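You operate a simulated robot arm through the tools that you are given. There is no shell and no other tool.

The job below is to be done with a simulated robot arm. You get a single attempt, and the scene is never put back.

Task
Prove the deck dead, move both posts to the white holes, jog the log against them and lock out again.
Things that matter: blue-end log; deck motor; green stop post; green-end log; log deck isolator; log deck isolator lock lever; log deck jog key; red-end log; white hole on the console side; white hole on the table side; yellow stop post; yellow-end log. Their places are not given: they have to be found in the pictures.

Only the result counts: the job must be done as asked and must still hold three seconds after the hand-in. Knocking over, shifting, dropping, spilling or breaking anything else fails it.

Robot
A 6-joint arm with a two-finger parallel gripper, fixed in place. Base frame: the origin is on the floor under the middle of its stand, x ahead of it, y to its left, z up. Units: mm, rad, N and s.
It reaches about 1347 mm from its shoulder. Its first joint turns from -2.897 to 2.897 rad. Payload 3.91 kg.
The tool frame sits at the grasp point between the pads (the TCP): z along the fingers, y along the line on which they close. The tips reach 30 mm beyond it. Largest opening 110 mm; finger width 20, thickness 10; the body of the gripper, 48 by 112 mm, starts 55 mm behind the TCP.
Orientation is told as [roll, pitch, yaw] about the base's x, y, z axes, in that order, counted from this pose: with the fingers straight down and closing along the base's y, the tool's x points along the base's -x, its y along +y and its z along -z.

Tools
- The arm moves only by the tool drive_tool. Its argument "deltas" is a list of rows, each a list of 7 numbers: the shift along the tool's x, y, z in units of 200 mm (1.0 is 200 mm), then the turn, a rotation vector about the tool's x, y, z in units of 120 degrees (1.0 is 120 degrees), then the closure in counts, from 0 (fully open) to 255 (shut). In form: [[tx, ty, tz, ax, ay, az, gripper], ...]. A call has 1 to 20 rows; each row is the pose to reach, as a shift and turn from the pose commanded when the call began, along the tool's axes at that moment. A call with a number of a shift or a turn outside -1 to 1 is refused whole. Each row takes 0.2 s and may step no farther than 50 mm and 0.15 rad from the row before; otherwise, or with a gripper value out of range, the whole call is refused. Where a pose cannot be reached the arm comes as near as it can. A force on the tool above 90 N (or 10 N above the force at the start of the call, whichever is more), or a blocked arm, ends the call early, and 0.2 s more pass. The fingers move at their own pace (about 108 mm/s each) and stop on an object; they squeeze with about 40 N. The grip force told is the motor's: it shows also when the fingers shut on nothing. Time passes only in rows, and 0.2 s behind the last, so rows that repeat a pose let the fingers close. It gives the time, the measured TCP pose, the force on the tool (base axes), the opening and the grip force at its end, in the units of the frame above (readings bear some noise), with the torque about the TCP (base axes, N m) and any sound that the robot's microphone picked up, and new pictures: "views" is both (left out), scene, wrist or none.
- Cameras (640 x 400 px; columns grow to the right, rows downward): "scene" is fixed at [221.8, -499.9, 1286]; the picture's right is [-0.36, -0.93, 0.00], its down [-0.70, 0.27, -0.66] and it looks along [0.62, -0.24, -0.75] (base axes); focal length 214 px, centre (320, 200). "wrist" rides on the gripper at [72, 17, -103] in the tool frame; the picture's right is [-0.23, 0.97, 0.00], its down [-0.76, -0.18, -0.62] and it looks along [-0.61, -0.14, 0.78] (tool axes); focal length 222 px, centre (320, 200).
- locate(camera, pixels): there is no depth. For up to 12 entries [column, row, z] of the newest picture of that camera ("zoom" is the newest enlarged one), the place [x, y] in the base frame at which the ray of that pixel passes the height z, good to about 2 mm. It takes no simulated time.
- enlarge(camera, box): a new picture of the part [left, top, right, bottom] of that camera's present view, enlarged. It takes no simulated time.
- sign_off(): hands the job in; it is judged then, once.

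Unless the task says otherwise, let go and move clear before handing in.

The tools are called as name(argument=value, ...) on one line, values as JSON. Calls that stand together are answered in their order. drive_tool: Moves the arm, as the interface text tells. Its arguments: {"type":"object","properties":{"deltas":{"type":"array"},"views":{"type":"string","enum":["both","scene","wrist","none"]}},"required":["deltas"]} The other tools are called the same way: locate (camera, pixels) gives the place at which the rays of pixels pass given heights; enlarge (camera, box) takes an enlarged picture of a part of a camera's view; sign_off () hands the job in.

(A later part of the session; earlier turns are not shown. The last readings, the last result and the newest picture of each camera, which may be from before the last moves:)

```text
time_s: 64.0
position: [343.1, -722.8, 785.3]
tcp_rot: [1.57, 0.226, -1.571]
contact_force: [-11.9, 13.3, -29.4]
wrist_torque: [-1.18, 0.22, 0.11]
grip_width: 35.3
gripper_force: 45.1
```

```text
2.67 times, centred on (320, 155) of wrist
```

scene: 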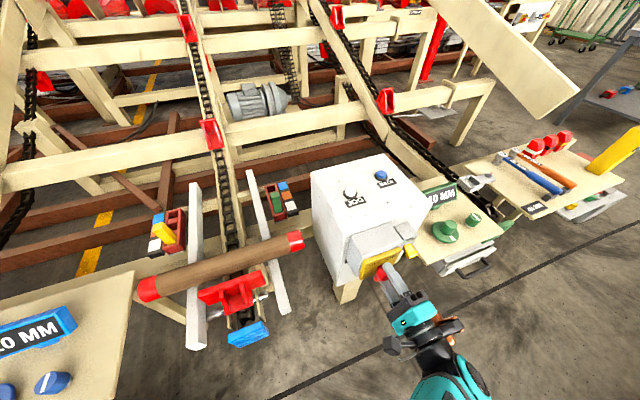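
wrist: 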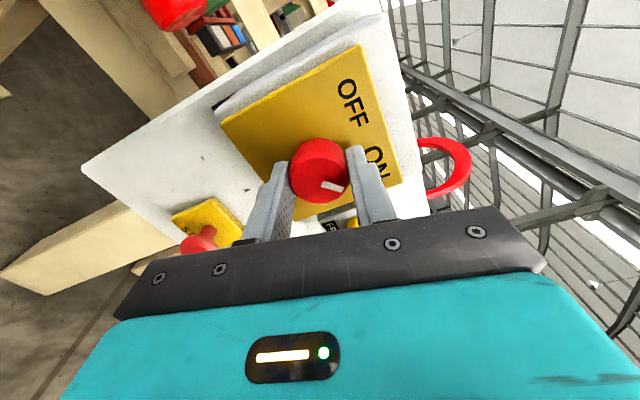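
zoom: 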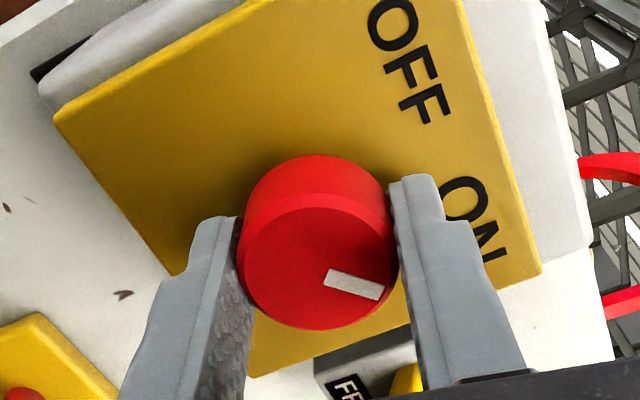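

A torque of −1.2 N·m shows the ON end stop. I'll open, and back straight out.

drive_tool(deltas=[[0, 0, 0, 0, 0, 0, 104], [0, 0, 0, 0, 0, 0, 104], [0, 0, -0.1, 0, 0, 0, 104], [0, 0, -0.3, 0, 0, 0, 104], [0, 0, -0.5, 0, 0, 0, 104]])

enlarge(camera="wrist", box=[220, 50, 420, 230])

enlarge(camera="scene", box=[335, 220, 435, 320])

```text
time_s: 65.2
position: [243.1, -721.3, 786.7]
tcp_rot: [1.569, 0.223, -1.567]
contact_force: [-0.3, 0.8, 0.5]
wrist_torque: [-0.03, 0.03, 0.04]
grip_width: 65.1
gripper_force: 0.0
```

scene: 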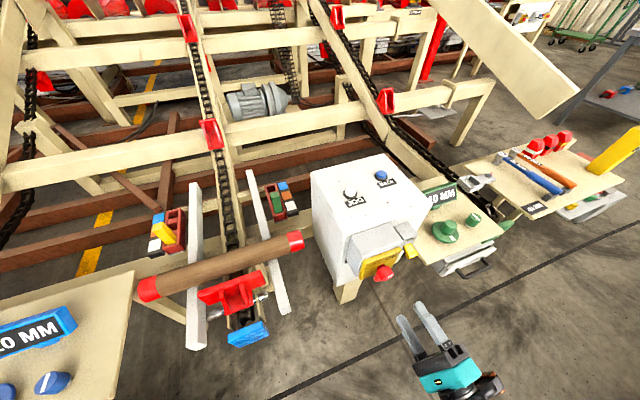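
wrist: 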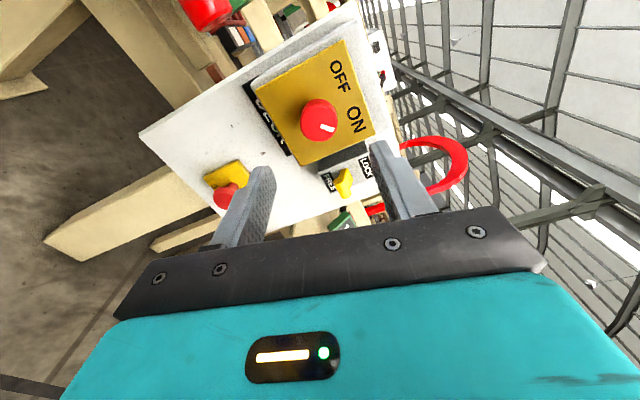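

```text
2.22 times, centred on (320, 140) of wrist
```

zoom: 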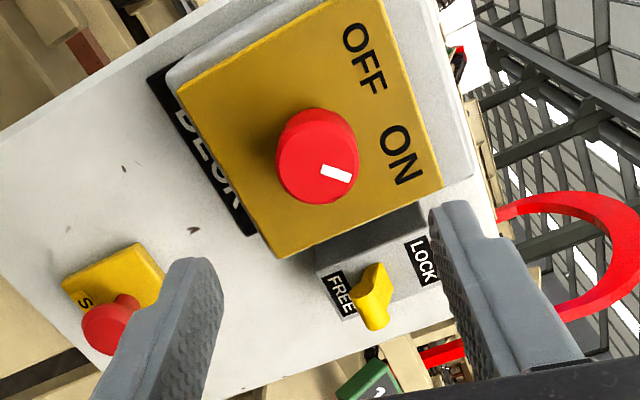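

```text
4.00 times, centred on (385, 270) of scene
```

zoom: 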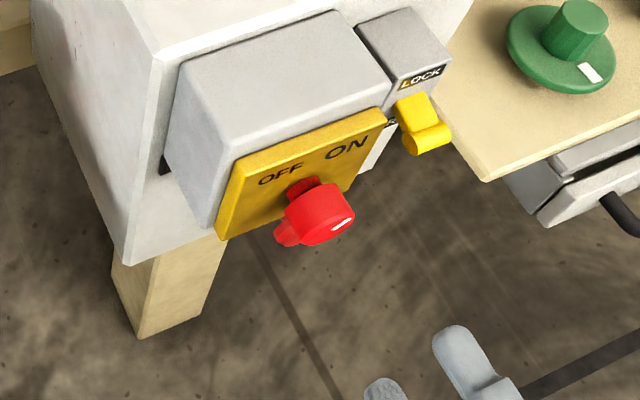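

The knob's mark now points to ON and the lever is FREE. I'll rise and pitch the tool back down, keeping the roll, for the JOG key.

drive_tool(deltas=[[0.0201, 0.0886, 0, 0.0665, -0.0151, 0, 255], [0.0403, 0.1773, 0, 0.1329, -0.0302, 0, 255], [0.0604, 0.2659, 0, 0.1994, -0.0453, 0, 255], [0.0805, 0.3545, 0, 0.2658, -0.0604, 0, 255], [0.1007, 0.4432, 0, 0.3323, -0.0755, 0, 255], [0.1208, 0.5318, 0, 0.3987, -0.0905, 0, 255], [0.141, 0.6205, 0, 0.4652, -0.1056, 0, 255], [0.1611, 0.7091, 0, 0.5316, -0.1207, 0, 255], [0.1812, 0.7977, 0, 0.5981, -0.1358, 0, 255], [0.2014, 0.8864, 0, 0.6645, -0.1509, 0, 255], [0.2215, 0.975, 0, 0.731, -0.166, 0, 255]])

```text
time_s: 67.6
position: [242.2, -721.8, 986.9]
tcp_rot: [-0.005, -0.002, -1.792]
contact_force: [0.0, 0.5, 0.7]
wrist_torque: [0.03, 0.0, -0.01]
grip_width: 0.0
gripper_force: 37.6
```

scene: 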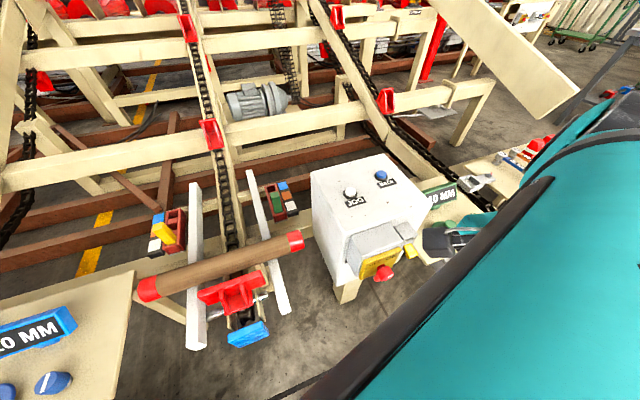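
wrist: 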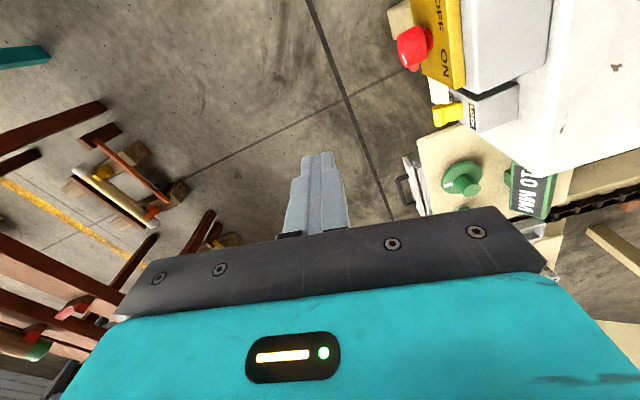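

Pitch is down again with a yaw of −103°. I'll travel over the console to above the JOG key in two moves.

drive_tool(deltas=[[0.045, 0.192, 0, 0, 0, 0, 255], [0.09, 0.384, 0, 0, 0, 0, 255], [0.135, 0.577, 0, 0, 0, 0, 255], [0.18, 0.769, 0, 0, 0, 0, 255]], views="none")

drive_tool(deltas=[[0.045, 0.192, 0, 0, 0, 0, 255], [0.09, 0.384, 0, 0, 0, 0, 255], [0.135, 0.577, 0.1, 0, 0, 0, 255], [0.18, 0.769, 0.2, 0, 0, 0, 255]])

```text
time_s: 68.6
position: [401.7, -720.6, 987.4]
tcp_rot: [-0.001, 0.0, -1.794]
contact_force: [-0.4, -0.3, -0.5]
wrist_torque: [0.02, -0.02, 0.0]
grip_width: 0.0
gripper_force: 37.5
```

```text
time_s: 69.6
position: [558.7, -719.0, 946.7]
tcp_rot: [0.0, -0.001, -1.794]
contact_force: [-0.3, 0.1, 0.1]
wrist_torque: [-0.02, -0.02, -0.01]
grip_width: 0.0
gripper_force: 37.8
```

scene: 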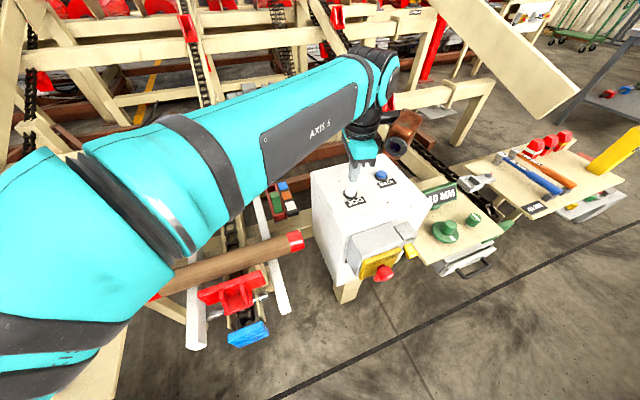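
wrist: 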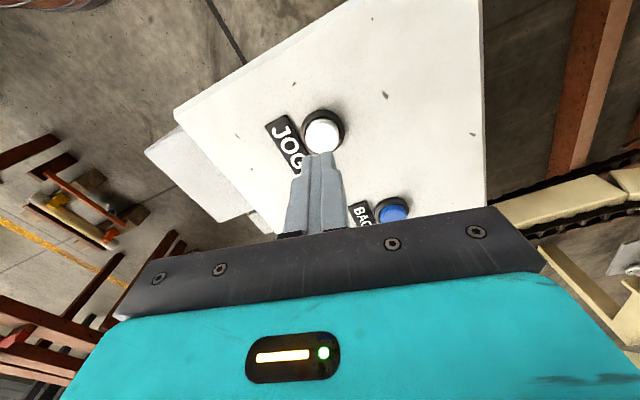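

The closed tips are right over JOG. I'll descend to just above its click point first.

drive_tool(deltas=[[0, 0, 0.08, 0, 0, 0, 255], [0, 0, 0.16, 0, 0, 0, 255], [0, 0, 0.195, 0, 0, 0, 255]])

enlarge(camera="scene", box=[170, 150, 330, 350])

```text
time_s: 70.4
position: [559.7, -719.0, 907.4]
tcp_rot: [0.0, 0.001, -1.792]
contact_force: [0.0, 0.0, -0.1]
wrist_torque: [-0.02, 0.0, -0.01]
grip_width: 0.0
gripper_force: 38.3
```

scene: 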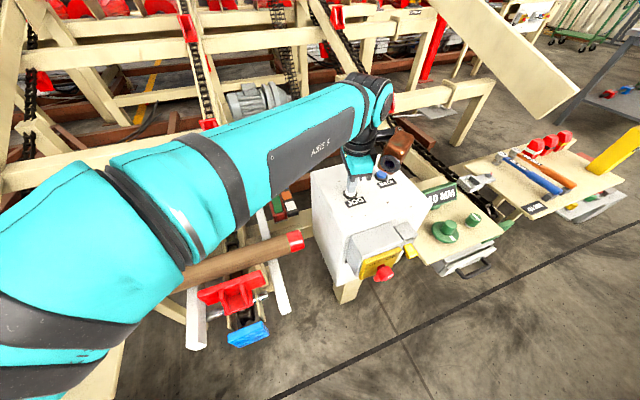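
wrist: 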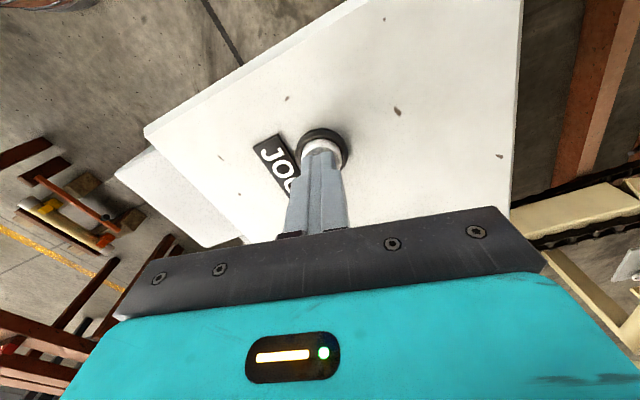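

```text
2.00 times, centred on (250, 250) of scene
```

zoom: 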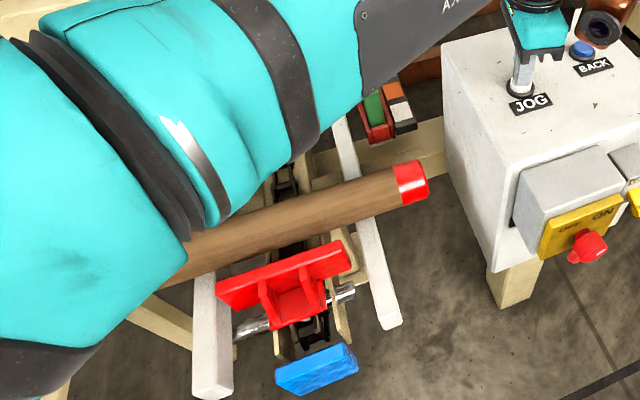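

The log's console end (zoom 410,182) and the green post (375,108) are visible for monitoring. Now a first short press: down 6 mm and up again.

drive_tool(deltas=[[0, 0, 0.029, 0, 0, 0, 255], [0, 0, -0.01, 0, 0, 0, 255]], views="scene")

enlarge(camera="scene", box=[170, 150, 330, 350])

```text
time_s: 71.0
position: [559.3, -718.5, 909.5]
tcp_rot: [-0.001, 0.0, -1.792]
contact_force: [-0.6, -0.6, -0.2]
wrist_torque: [0.0, 0.01, -0.02]
grip_width: 0.0
gripper_force: 37.8
heard: click
```

scene: 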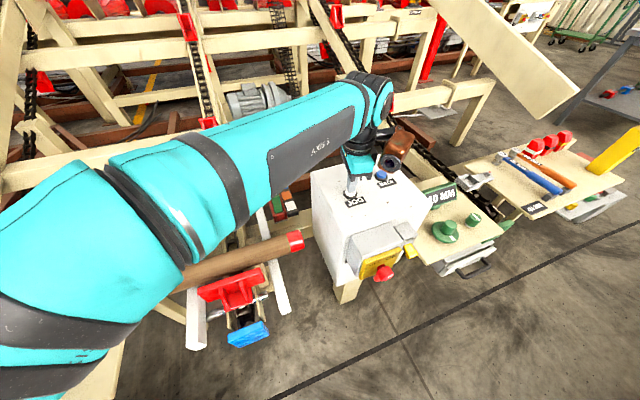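

```text
2.00 times, centred on (250, 250) of scene
```

zoom: 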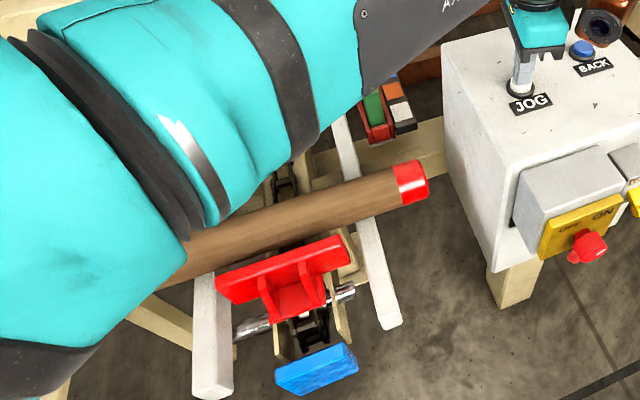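

The click came and the red lug moved slightly (top-right from y 245 to 238 in the zoom), so the deck is live. I'll hold for about 0.6 s and watch.

drive_tool(deltas=[[0, 0, 0.039, 0, 0, 0, 255], [0, 0, 0.039, 0, 0, 0, 255], [0, 0, 0.039, 0, 0, 0, 255], [0, 0, 0, 0, 0, 0, 255]], views="scene")

enlarge(camera="scene", box=[170, 150, 330, 350])

```text
time_s: 72.0
position: [559.7, -720.2, 908.5]
tcp_rot: [-0.002, -0.001, -1.794]
contact_force: [-0.5, 0.1, -0.1]
wrist_torque: [0.01, -0.01, 0.0]
grip_width: 0.2
gripper_force: 37.2
heard: click
```

scene: 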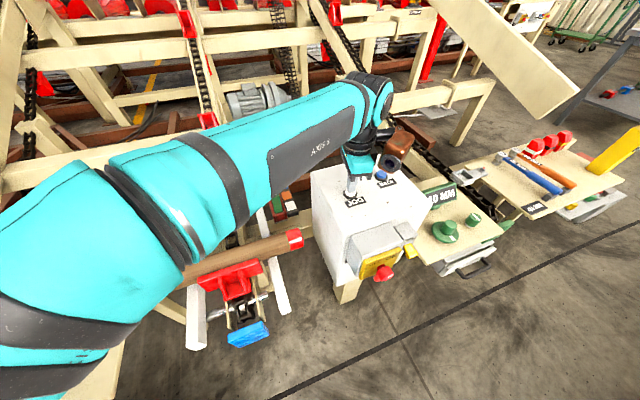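

```text
2.00 times, centred on (250, 250) of scene
```

zoom: 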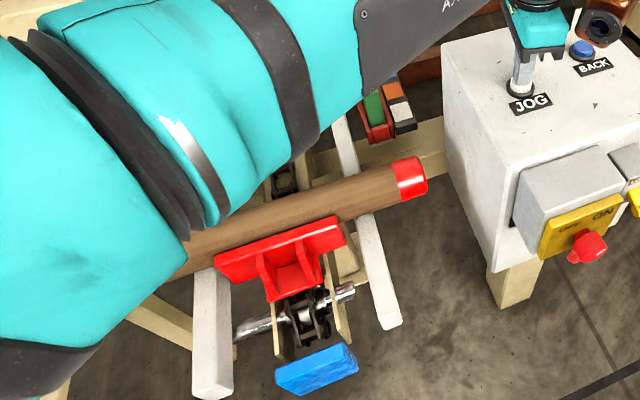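

The lug has reached the log and just begun moving it. I'll hold JOG for about 1.4 s and check.

drive_tool(deltas=[[0, 0, 0.036, 0, 0, 0, 255], [0, 0, 0.036, 0, 0, 0, 255], [0, 0, 0.036, 0, 0, 0, 255], [0, 0, 0.036, 0, 0, 0, 255], [0, 0, 0.036, 0, 0, 0, 255], [0, 0, 0.036, 0, 0, 0, 255], [0, 0, 0.036, 0, 0, 0, 255], [0, 0, 0, 0, 0, 0, 255]], views="scene")

enlarge(camera="scene", box=[170, 150, 330, 350])

```text
time_s: 73.8
position: [559.2, -718.6, 908.3]
tcp_rot: [-0.002, 0.001, -1.792]
contact_force: [-0.2, -0.8, 0.2]
wrist_torque: [-0.01, -0.01, 0.01]
grip_width: 0.0
gripper_force: 37.9
heard: click
```

scene: 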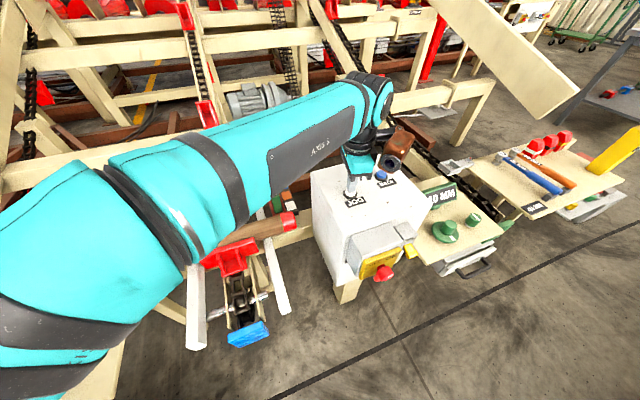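

```text
2.00 times, centred on (250, 250) of scene
```

zoom: 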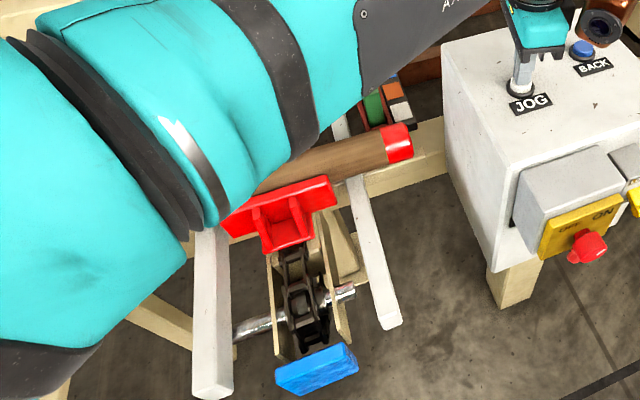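

The log has advanced well; its end is now at zoom (397,143). I'll convert it to x to find the remaining distance.

locate(camera="zoom", pixels=[[397, 143, 675], [408, 178, 675], [410, 182, 675], [374, 108, 700]])

enlarge(camera="scene", box=[240, 170, 320, 270])

```text
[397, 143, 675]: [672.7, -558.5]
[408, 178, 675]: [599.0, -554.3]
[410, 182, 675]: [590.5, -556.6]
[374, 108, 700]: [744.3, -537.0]
```

```text
4.00 times, centred on (280, 220) of scene
```

zoom: 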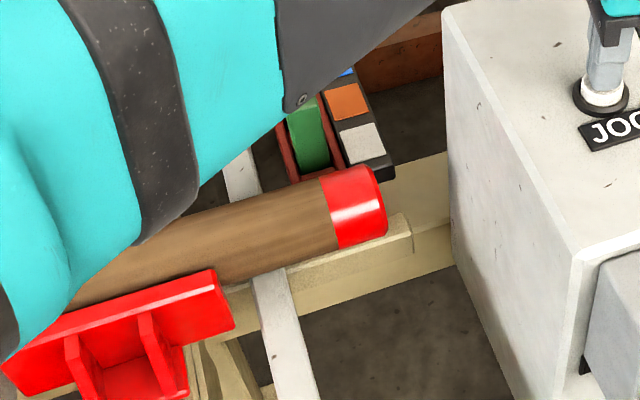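

The log is at x≈673 with contact expected near x≈728; the speed is about 53 mm/s. I'll hold for 0.8 s.

drive_tool(deltas=[[0, 0, 0.036, 0, 0, 0, 255], [0, 0, 0.036, 0, 0, 0, 255], [0, 0, 0.036, 0, 0, 0, 255], [0, 0, 0.036, 0, 0, 0, 255], [0, 0, 0, 0, 0, 0, 255]], views="scene")

enlarge(camera="scene", box=[240, 170, 320, 270])

```text
time_s: 75.0
position: [557.7, -720.1, 909.4]
tcp_rot: [-0.001, 0.0, -1.793]
contact_force: [-1.1, 0.5, 0.3]
wrist_torque: [0.03, -0.01, 0.02]
grip_width: 0.0
gripper_force: 37.9
heard: click
```

scene: 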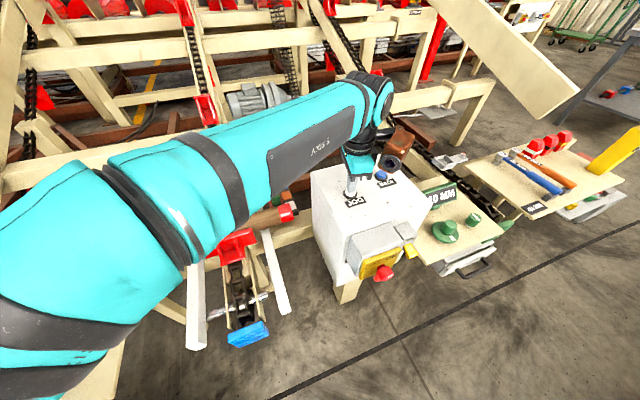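

```text
4.00 times, centred on (280, 220) of scene
```

zoom: 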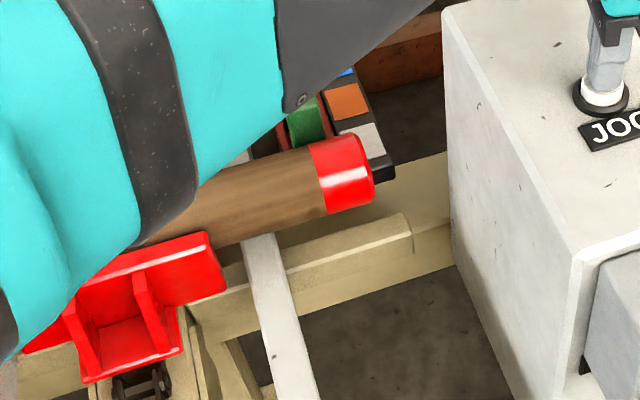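

locate(camera="zoom", pixels=[[358, 206, 675], [345, 172, 675], [308, 120, 722], [308, 140, 680]])

```text
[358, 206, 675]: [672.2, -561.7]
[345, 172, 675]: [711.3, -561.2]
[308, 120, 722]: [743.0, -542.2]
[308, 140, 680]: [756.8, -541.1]
```

The log is at about x≈711, so some 17 mm remain. I'll give one short tap at a time now.

drive_tool(deltas=[[0, 0, 0.036, 0, 0, 0, 255], [0, 0, 0, 0, 0, 0, 255]], views="scene")

enlarge(camera="scene", box=[240, 170, 320, 270])

```text
time_s: 75.6
position: [558.4, -718.6, 909.0]
tcp_rot: [-0.002, 0.002, -1.792]
contact_force: [-0.1, 0.4, -0.1]
wrist_torque: [0.02, -0.02, -0.03]
grip_width: 0.0
gripper_force: 38.2
heard: click
```

scene: 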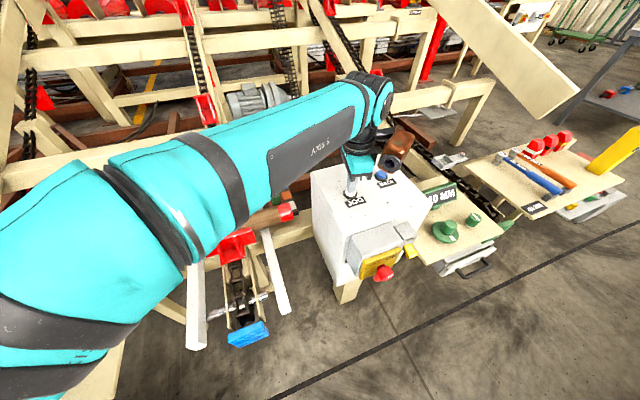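

```text
4.00 times, centred on (280, 220) of scene
```

zoom: 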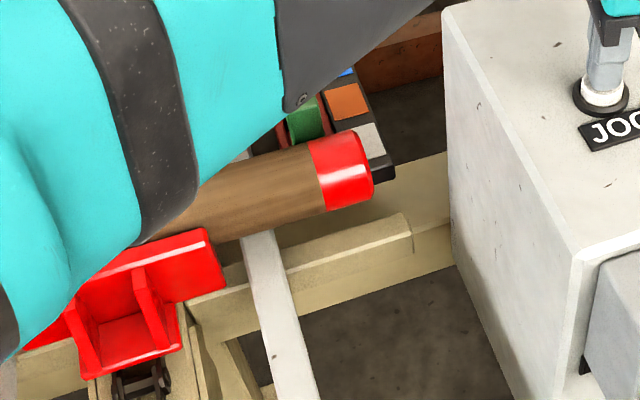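

The tap moved it about 5 mm. I'll tap again with a slightly longer press.

drive_tool(deltas=[[0, 0, 0.036, 0, 0, 0, 255], [0, 0, 0, 0, 0, 0, 255]], views="scene")

enlarge(camera="scene", box=[240, 170, 320, 270])

```text
time_s: 76.2
position: [559.3, -719.6, 908.1]
tcp_rot: [-0.003, -0.001, -1.793]
contact_force: [-0.1, 0.1, -0.4]
wrist_torque: [-0.02, 0.01, -0.03]
grip_width: 0.0
gripper_force: 37.3
heard: click
```

scene: 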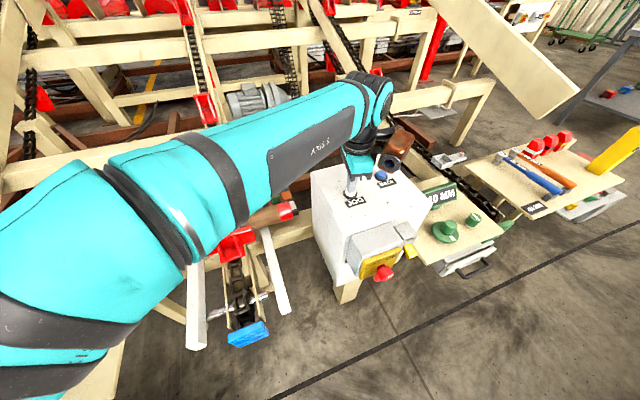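

```text
4.00 times, centred on (280, 220) of scene
```

zoom: 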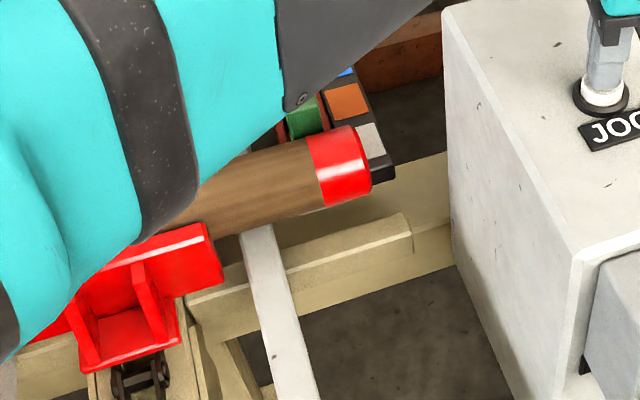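

Another ~5 mm; the log is nearing the post. I'll tap again.

drive_tool(deltas=[[0, 0, 0.036, 0, 0, 0, 255], [0, 0, 0, 0, 0, 0, 255]], views="none")

enlarge(camera="scene", box=[240, 170, 320, 270])

```text
time_s: 76.8
position: [560.2, -719.2, 909.0]
tcp_rot: [-0.002, 0.0, -1.793]
contact_force: [-0.4, 0.4, 0.3]
wrist_torque: [0.02, -0.01, -0.01]
grip_width: 0.2
gripper_force: 37.6
heard: click
```

```text
4.00 times, centred on (280, 220) of scene
```

zoom: 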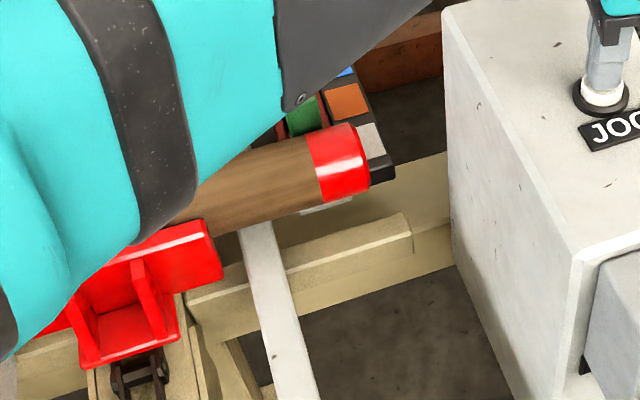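

drive_tool(deltas=[[0, 0, 0.036, 0, 0, 0, 255], [0, 0, 0, 0, 0, 0, 255]], views="none")

enlarge(camera="scene", box=[240, 170, 320, 270])

```text
time_s: 77.4
position: [557.9, -718.9, 910.7]
tcp_rot: [-0.001, -0.001, -1.792]
contact_force: [-0.8, -0.7, -0.2]
wrist_torque: [-0.01, -0.01, 0.0]
grip_width: 0.0
gripper_force: 37.5
heard: click
```

```text
4.00 times, centred on (280, 220) of scene
```

zoom: 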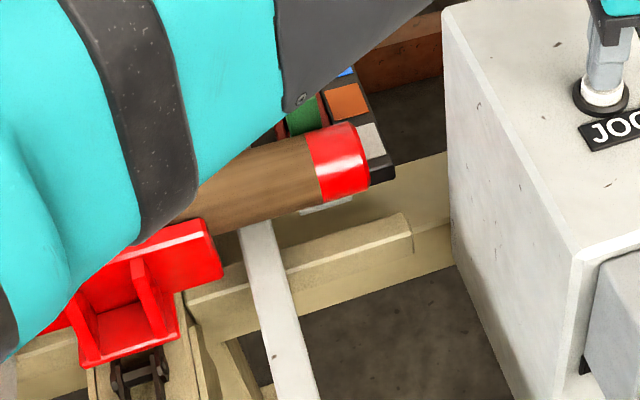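

The picture is the same as before the tap, which suggests the log is already against the posts. One more tap to confirm.

drive_tool(deltas=[[0, 0, 0.04, 0, 0, 0, 255], [0, 0, 0, 0, 0, 0, 255]], views="scene")

enlarge(camera="scene", box=[240, 170, 320, 270])

```text
time_s: 78.0
position: [558.8, -718.3, 909.9]
tcp_rot: [-0.001, -0.001, -1.793]
contact_force: [0.1, 0.5, -0.5]
wrist_torque: [-0.01, 0.0, -0.02]
grip_width: 0.1
gripper_force: 37.5
heard: click
```

scene: 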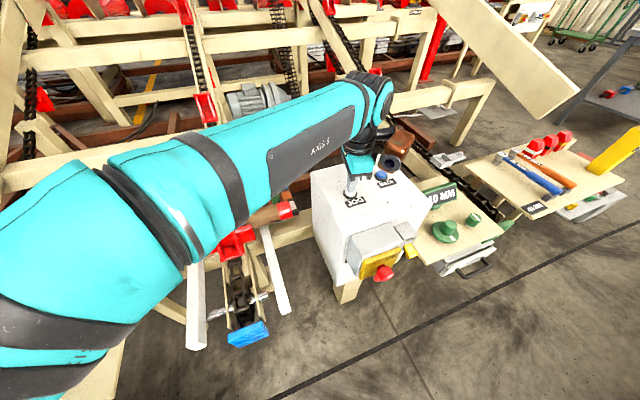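

```text
4.00 times, centred on (280, 220) of scene
```

zoom: 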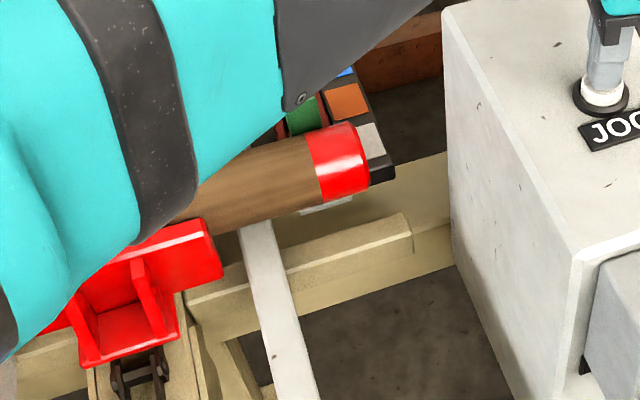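

No further movement: the log has come to rest. I'll rise and retreat so the scene camera shows both posts and the log.

drive_tool(deltas=[[0, 0, -0.15, 0, 0, 0, 255], [0, 0, -0.4, 0, 0, 0, 255], [-0.045, -0.192, -0.4, 0, 0, 0, 255], [-0.09, -0.384, -0.4, 0, 0, 0, 255], [-0.135, -0.577, -0.4, 0, 0, 0, 255], [-0.18, -0.769, -0.4, 0, 0, 0, 255]], views="none")

drive_tool(deltas=[[-0.045, -0.192, 0, 0, 0, 0, 255], [-0.09, -0.384, 0, 0, 0, 0, 255], [-0.135, -0.577, 0, 0, 0, 0, 255], [-0.18, -0.769, 0, 0, 0, 0, 255]])

enlarge(camera="scene", box=[130, 160, 330, 310])

enlarge(camera="scene", box=[140, 190, 210, 270])

enlarge(camera="scene", box=[250, 170, 310, 240])

```text
time_s: 79.4
position: [400.9, -720.0, 988.0]
tcp_rot: [-0.003, 0.003, -1.793]
contact_force: [1.0, -0.1, -1.4]
wrist_torque: [0.02, 0.0, 0.02]
grip_width: 0.1
gripper_force: 37.3
```

```text
time_s: 80.4
position: [242.9, -722.1, 988.4]
tcp_rot: [-0.002, 0.0, -1.792]
contact_force: [1.6, 0.3, 0.0]
wrist_torque: [-0.02, 0.05, 0.01]
grip_width: 0.2
gripper_force: 37.9
```

scene: 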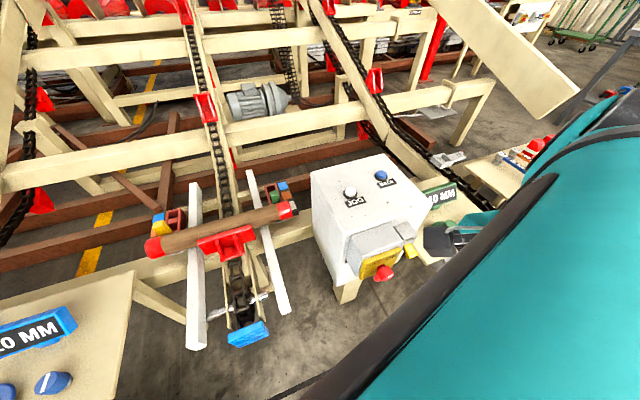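
wrist: 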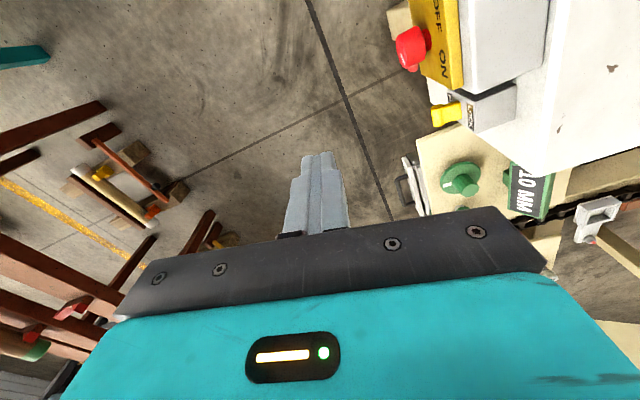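

```text
2.67 times, centred on (230, 235) of scene
```

zoom: 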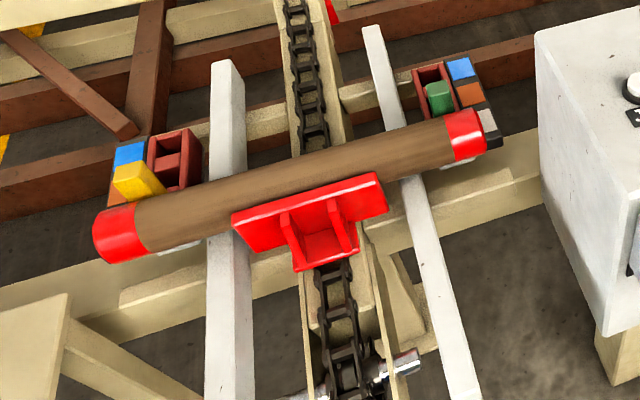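

```text
5.00 times, centred on (175, 230) of scene
```

zoom: 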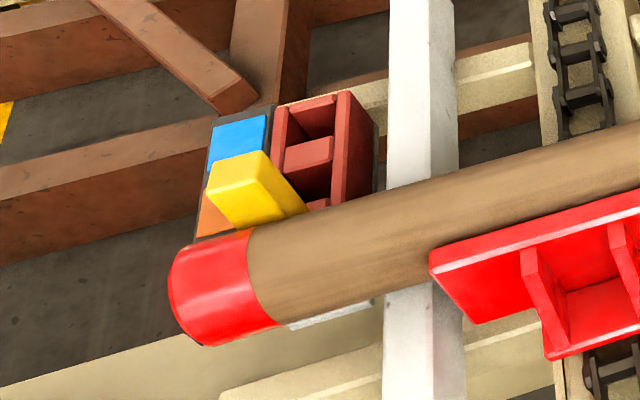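

```text
5.71 times, centred on (280, 205) of scene
```

zoom: 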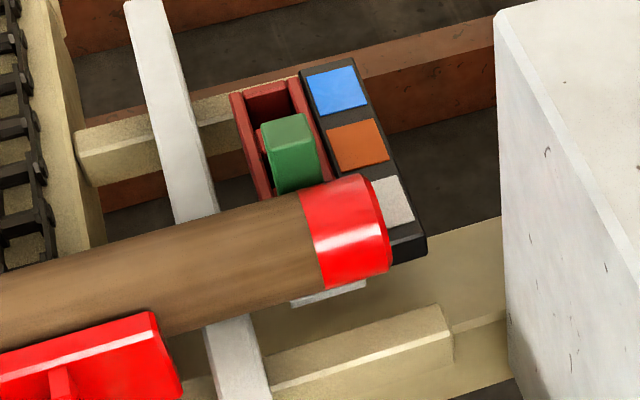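

The log rests across both posts in the picture. I'll check that both ends lie at the same x.

locate(camera="scene", pixels=[[154.3, 247, 675], [284.4, 211.75, 675], [165, 238, 700], [275, 205, 700]])

enlarge(camera="scene", box=[145, 205, 195, 255])

```text
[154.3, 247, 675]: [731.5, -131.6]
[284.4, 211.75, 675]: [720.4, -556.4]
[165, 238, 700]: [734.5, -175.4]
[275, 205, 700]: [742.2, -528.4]
```

```text
8.00 times, centred on (170, 230) of scene
```

zoom: 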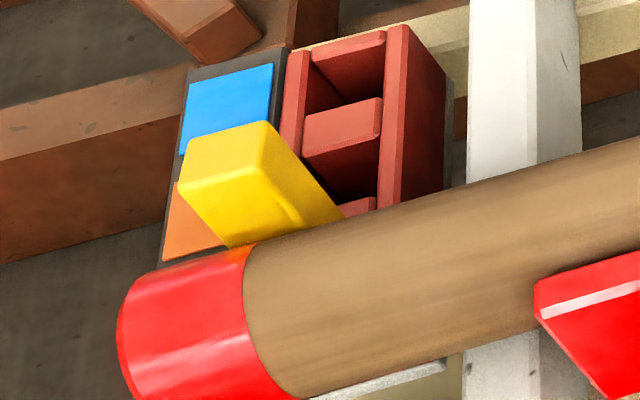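

Both ends are level within measuring error, and repeated taps gave no motion, so the log bears on both posts. Now I'll lock out again: pitch the tool forward and down to the knob's height.

drive_tool(deltas=[[0, 0, 0.0909, -0.0665, 0.0151, 0, 255], [0, 0, 0.1818, -0.1329, 0.0302, 0, 255], [0, 0, 0.2727, -0.1994, 0.0453, 0, 255], [0, 0, 0.3636, -0.2658, 0.0604, 0, 255], [0, 0, 0.4545, -0.3323, 0.0755, 0, 255], [0, 0, 0.5455, -0.3987, 0.0905, 0, 255], [0, 0, 0.6364, -0.4652, 0.1056, 0, 200], [0, 0, 0.7273, -0.5316, 0.1207, 0, 150], [0, 0, 0.8182, -0.5981, 0.1358, 0, 104], [0, 0, 0.9091, -0.6645, 0.1509, 0, 104], [0, 0, 1.0, -0.731, 0.166, 0, 104]])

enlarge(camera="wrist", box=[220, 40, 420, 220])

```text
time_s: 82.8
position: [242.8, -721.1, 790.7]
tcp_rot: [1.571, 0.221, -1.571]
contact_force: [0.0, -0.2, -0.6]
wrist_torque: [0.02, 0.02, -0.01]
grip_width: 65.1
gripper_force: 0.1
```

scene: 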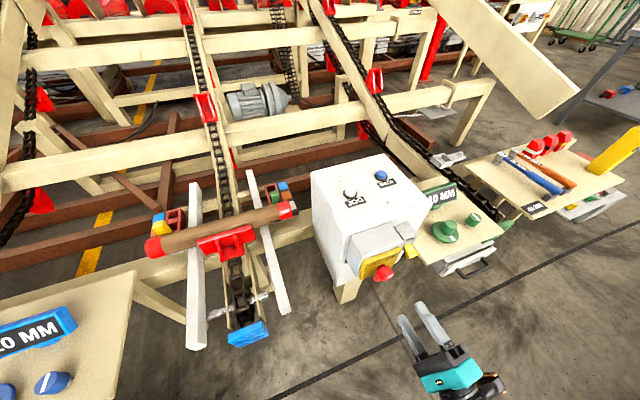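
wrist: 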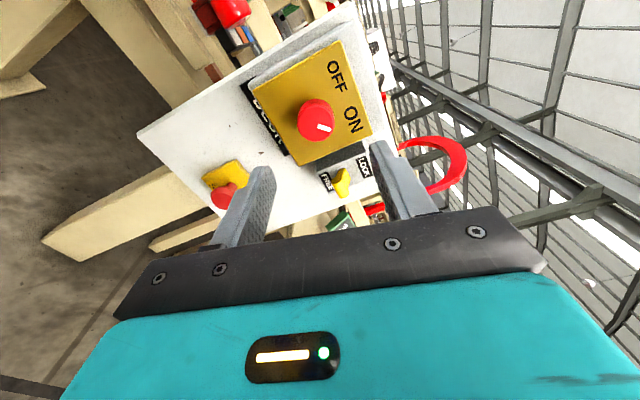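

```text
2.22 times, centred on (320, 130) of wrist
```

zoom: 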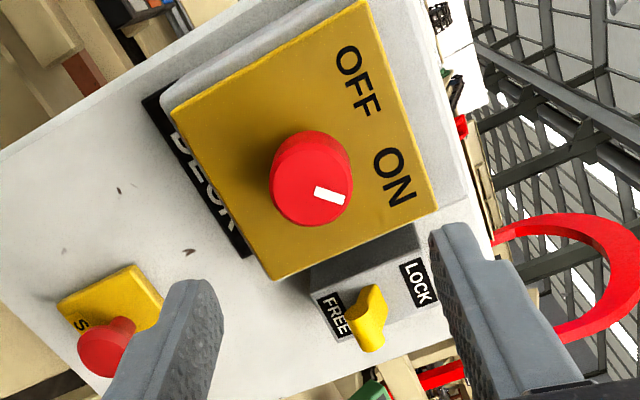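

The knob reads ON and the lever FREE. I'll centre on the knob axis and advance around it.

drive_tool(deltas=[[-0.0028, -0.026, 0.1, 0, 0, 0, 104], [-0.0028, -0.026, 0.25, 0, 0, 0, 104], [-0.0028, -0.026, 0.4, 0, 0, 0, 104], [-0.0028, -0.026, 0.498, 0, 0, 0, 104]])

enlarge(camera="wrist", box=[220, 80, 420, 230])

```text
time_s: 83.8
position: [343.3, -721.5, 786.0]
tcp_rot: [1.569, 0.223, -1.57]
contact_force: [1.3, 0.6, 0.0]
wrist_torque: [0.01, 0.02, 0.01]
grip_width: 65.3
gripper_force: 0.1
```

scene: 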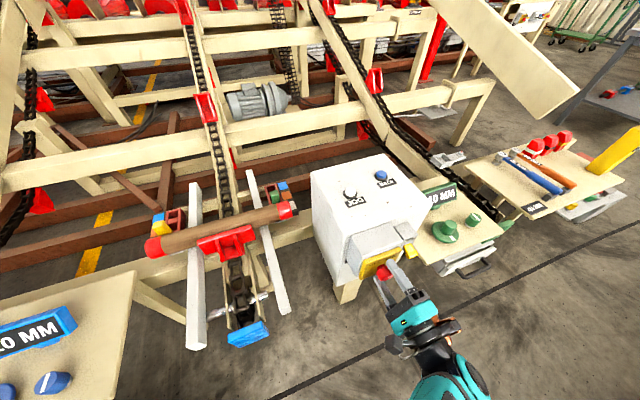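
wrist: 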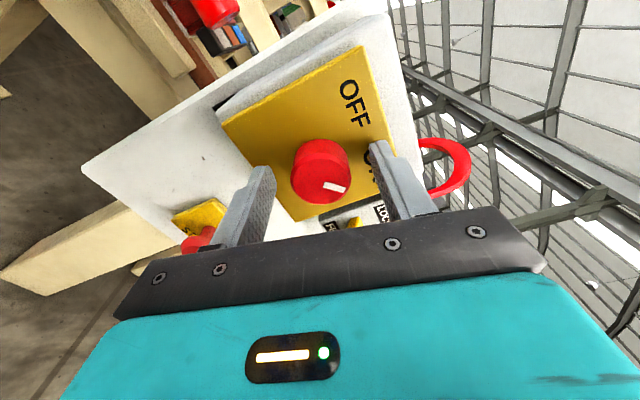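

```text
2.67 times, centred on (320, 155) of wrist
```

zoom: 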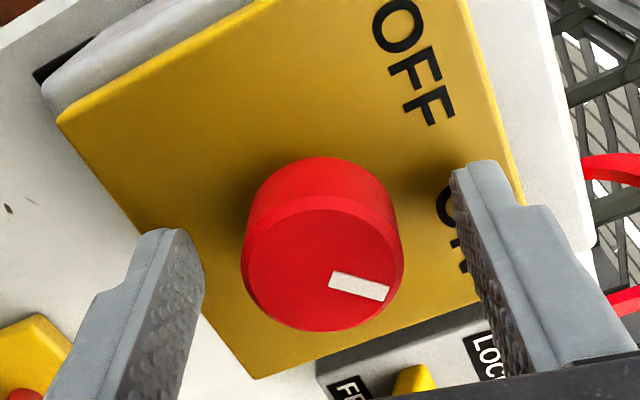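

The fingers straddle the knob. I'll close on it and read the side load.

drive_tool(deltas=[[0, 0, 0, 0, 0, 0, 180], [0, 0, 0, 0, 0, 0, 255], [0, 0, 0, 0, 0, 0, 255]], views="none")

```text
time_s: 84.6
position: [344.0, -722.4, 785.9]
tcp_rot: [1.569, 0.223, -1.568]
contact_force: [6.0, -9.2, 15.9]
wrist_torque: [0.0, -0.46, -0.42]
grip_width: 35.3
gripper_force: 45.0
```

The side load is small. I'll turn −90° toward OFF.

drive_tool(deltas=[[0, 0, 0, 0, 0, -0.068, 255], [0, 0, 0, 0, 0, -0.136, 255], [0, 0, 0, 0, 0, -0.204, 255], [0, 0, 0, 0, 0, -0.272, 255], [0, 0, 0, 0, 0, -0.34, 255], [0, 0, 0, 0, 0, -0.408, 255], [0, 0, 0, 0, 0, -0.476, 255], [0, 0, 0, 0, 0, -0.544, 255], [0, 0, 0, 0, 0, -0.612, 255], [0, 0, 0, 0, 0, -0.68, 255], [0, 0, 0, 0, 0, -0.74, 255]], views="wrist")

enlarge(camera="wrist", box=[220, 80, 420, 230])

```text
time_s: 87.0
position: [343.5, -720.3, 786.5]
tcp_rot: [1.569, -1.331, -1.567]
contact_force: [33.3, -22.8, 66.7]
wrist_torque: [-0.03, -0.47, -0.42]
grip_width: 35.3
gripper_force: 44.6
```

wrist: 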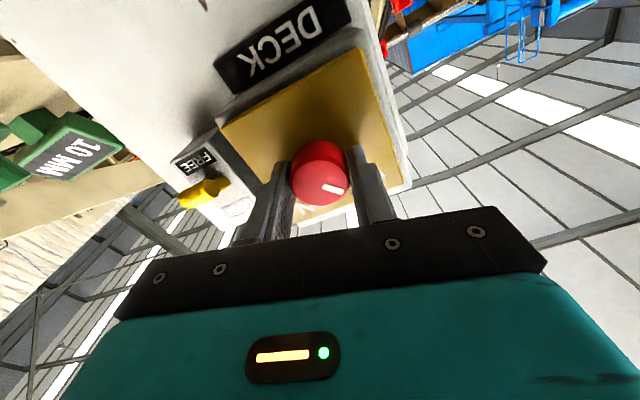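

```text
2.67 times, centred on (320, 155) of wrist
```

zoom: 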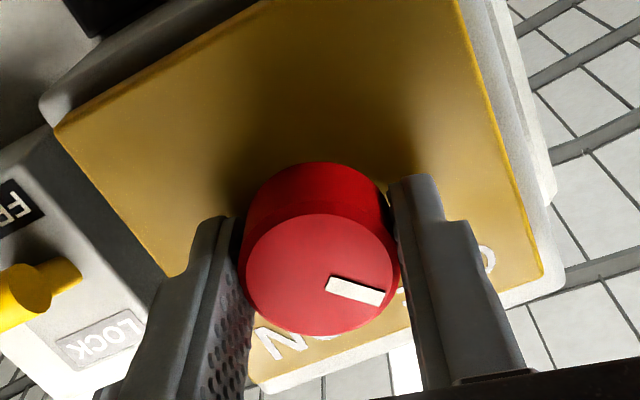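

The knob follows, but a 67 N upward load built up from a slight offset. I'll shift up about 1 mm to relieve it before the last few degrees.

drive_tool(deltas=[[-0.003, 0, 0.001, 0, 0, 0, 255], [-0.006, 0, 0.002, 0, 0, 0, 255]], views="none")

```text
time_s: 87.6
position: [342.7, -720.6, 785.8]
tcp_rot: [1.566, -1.328, -1.565]
contact_force: [27.6, -13.4, 55.8]
wrist_torque: [-0.07, -1.26, -0.33]
grip_width: 35.3
gripper_force: 44.4
```

drive_tool(deltas=[[-0.005, 0, 0.002, 0, 0, 0, 255], [-0.01, 0, 0.003, 0, 0, 0, 255]], views="none")

```text
time_s: 88.2
position: [343.0, -720.9, 786.6]
tcp_rot: [1.558, -1.326, -1.558]
contact_force: [15.5, 4.2, 31.6]
wrist_torque: [0.0, -1.24, -0.54]
grip_width: 35.5
gripper_force: 44.7
```

The load is down to 32 N. I'll turn the last degrees until the OFF stop is felt.

drive_tool(deltas=[[-0.005, 0, 0.001, 0, 0, -0.03, 255], [-0.007, 0, 0.002, 0, 0, -0.06, 255]], views="none")

```text
time_s: 88.8
position: [343.3, -720.6, 787.7]
tcp_rot: [1.541, -1.45, -1.54]
contact_force: [-2.2, 26.3, 5.8]
wrist_torque: [1.46, 0.72, -0.22]
grip_width: 35.3
gripper_force: 45.5
```

A torque of +1.46 N·m shows the OFF stop. I'll open, retract and check the mark.

drive_tool(deltas=[[0, 0, 0, 0, 0, 0, 104], [0, 0, 0, 0, 0, 0, 104], [0, 0, -0.1, 0, 0, 0, 104], [0, 0, -0.3, 0, 0, 0, 104], [0, 0, -0.5, 0, 0, 0, 104]])

enlarge(camera="wrist", box=[180, 20, 400, 200])

```text
time_s: 90.0
position: [244.7, -721.8, 786.6]
tcp_rot: [1.555, -1.452, -1.552]
contact_force: [-0.5, 0.0, -0.2]
wrist_torque: [0.02, -0.01, -0.02]
grip_width: 65.0
gripper_force: 0.1
```

scene: 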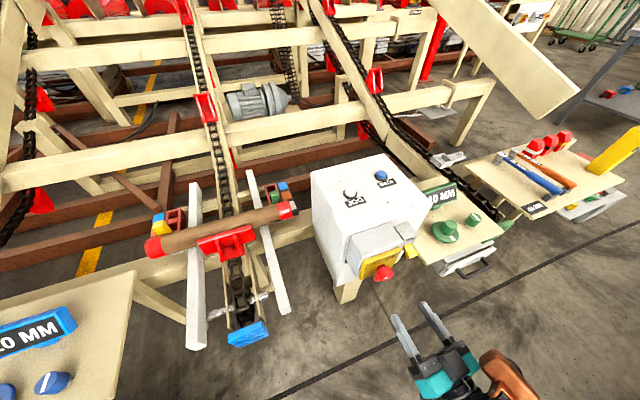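
wrist: 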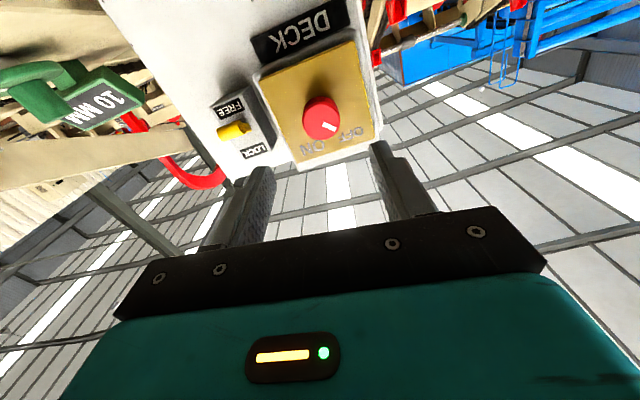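

```text
2.22 times, centred on (290, 110) of wrist
```

zoom: 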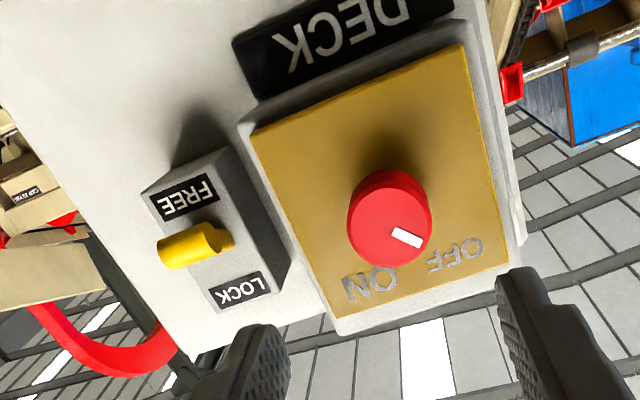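

The knob is at OFF with the lever still in FREE. I'll close the fingers, level the roll and move to below the lever tip (y −820, z ≈745).

drive_tool(deltas=[[0.04, -0.15, 0, 0, 0, -0.0189, 255], [0.08, -0.3, 0, 0, 0, -0.0378, 255], [0.12, -0.42, 0.0, 0, 0, -0.0567, 255], [0.1485, -0.5135, 0.1, 0, 0, -0.0567, 255], [0.1485, -0.5135, 0.25, 0, 0, -0.0567, 255], [0.1485, -0.5135, 0.4, 0, 0, -0.0567, 255]])

enlarge(camera="wrist", box=[220, 20, 420, 200])

enlarge(camera="scene", box=[345, 210, 445, 300])

```text
time_s: 91.4
position: [322.8, -821.3, 747.3]
tcp_rot: [0.403, -1.568, -0.402]
contact_force: [-0.4, -0.3, 0.3]
wrist_torque: [-0.02, 0.0, 0.0]
grip_width: 0.0
gripper_force: 37.6
```

scene: 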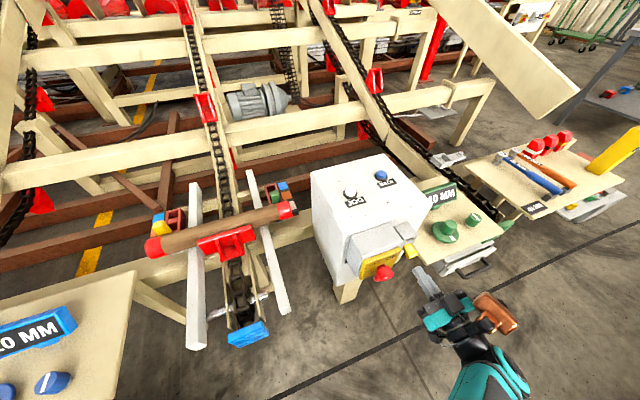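
wrist: 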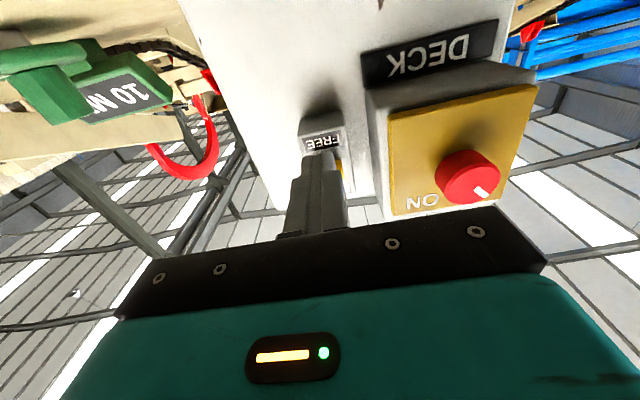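

```text
2.22 times, centred on (320, 110) of wrist
```

zoom: 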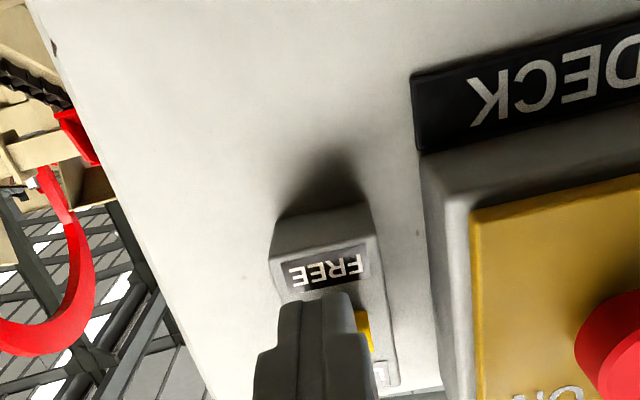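

```text
4.44 times, centred on (395, 255) of scene
```

zoom: 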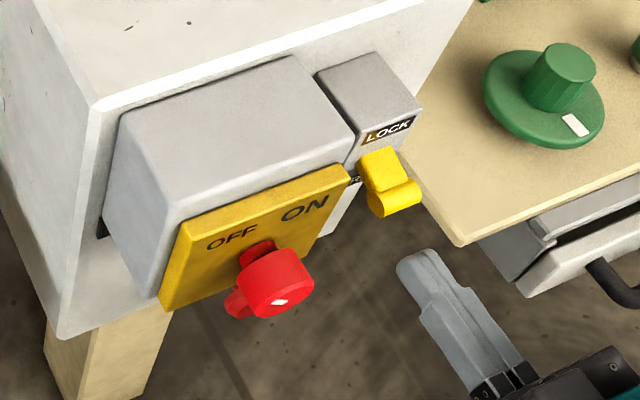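

The fingertips are in front of and below the lever. I'll advance 33 mm under it, then raise in steps.

drive_tool(deltas=[[0, 0.005, 0.08, 0, 0, 0, 255], [0, 0.005, 0.165, 0, 0, 0, 255], [-0.03, 0.005, 0.165, 0, 0, 0, 255]], views="none")

enlarge(camera="scene", box=[345, 210, 445, 300])

```text
time_s: 92.2
position: [356.9, -817.9, 752.1]
tcp_rot: [0.314, -1.571, -0.313]
contact_force: [-0.3, 0.3, -0.1]
wrist_torque: [-0.04, 0.0, -0.01]
grip_width: 0.0
gripper_force: 37.5
```

```text
4.44 times, centred on (395, 255) of scene
```

zoom: 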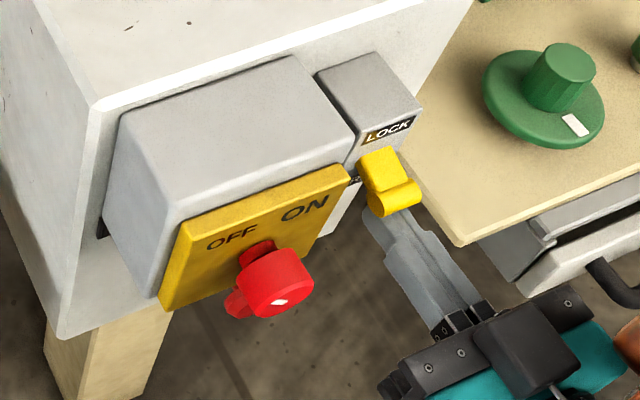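

The tips are right under the lever, no contact yet. I'll push up in 4 mm steps.

drive_tool(deltas=[[-0.02, 0, 0, 0, 0, 0, 255], [-0.04, 0, 0, 0, 0, 0, 255], [-0.06, 0, 0, 0, 0, 0, 255]], views="none")

enlarge(camera="scene", box=[345, 210, 445, 300])

```text
time_s: 93.0
position: [357.4, -819.2, 765.1]
tcp_rot: [0.154, -1.568, -0.153]
contact_force: [-0.9, 0.3, 0.5]
wrist_torque: [0.03, -0.01, 0.0]
grip_width: 0.0
gripper_force: 38.1
```

```text
4.44 times, centred on (395, 255) of scene
```

zoom: 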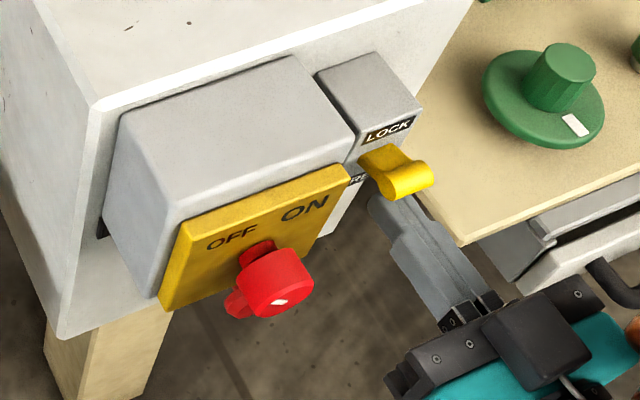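

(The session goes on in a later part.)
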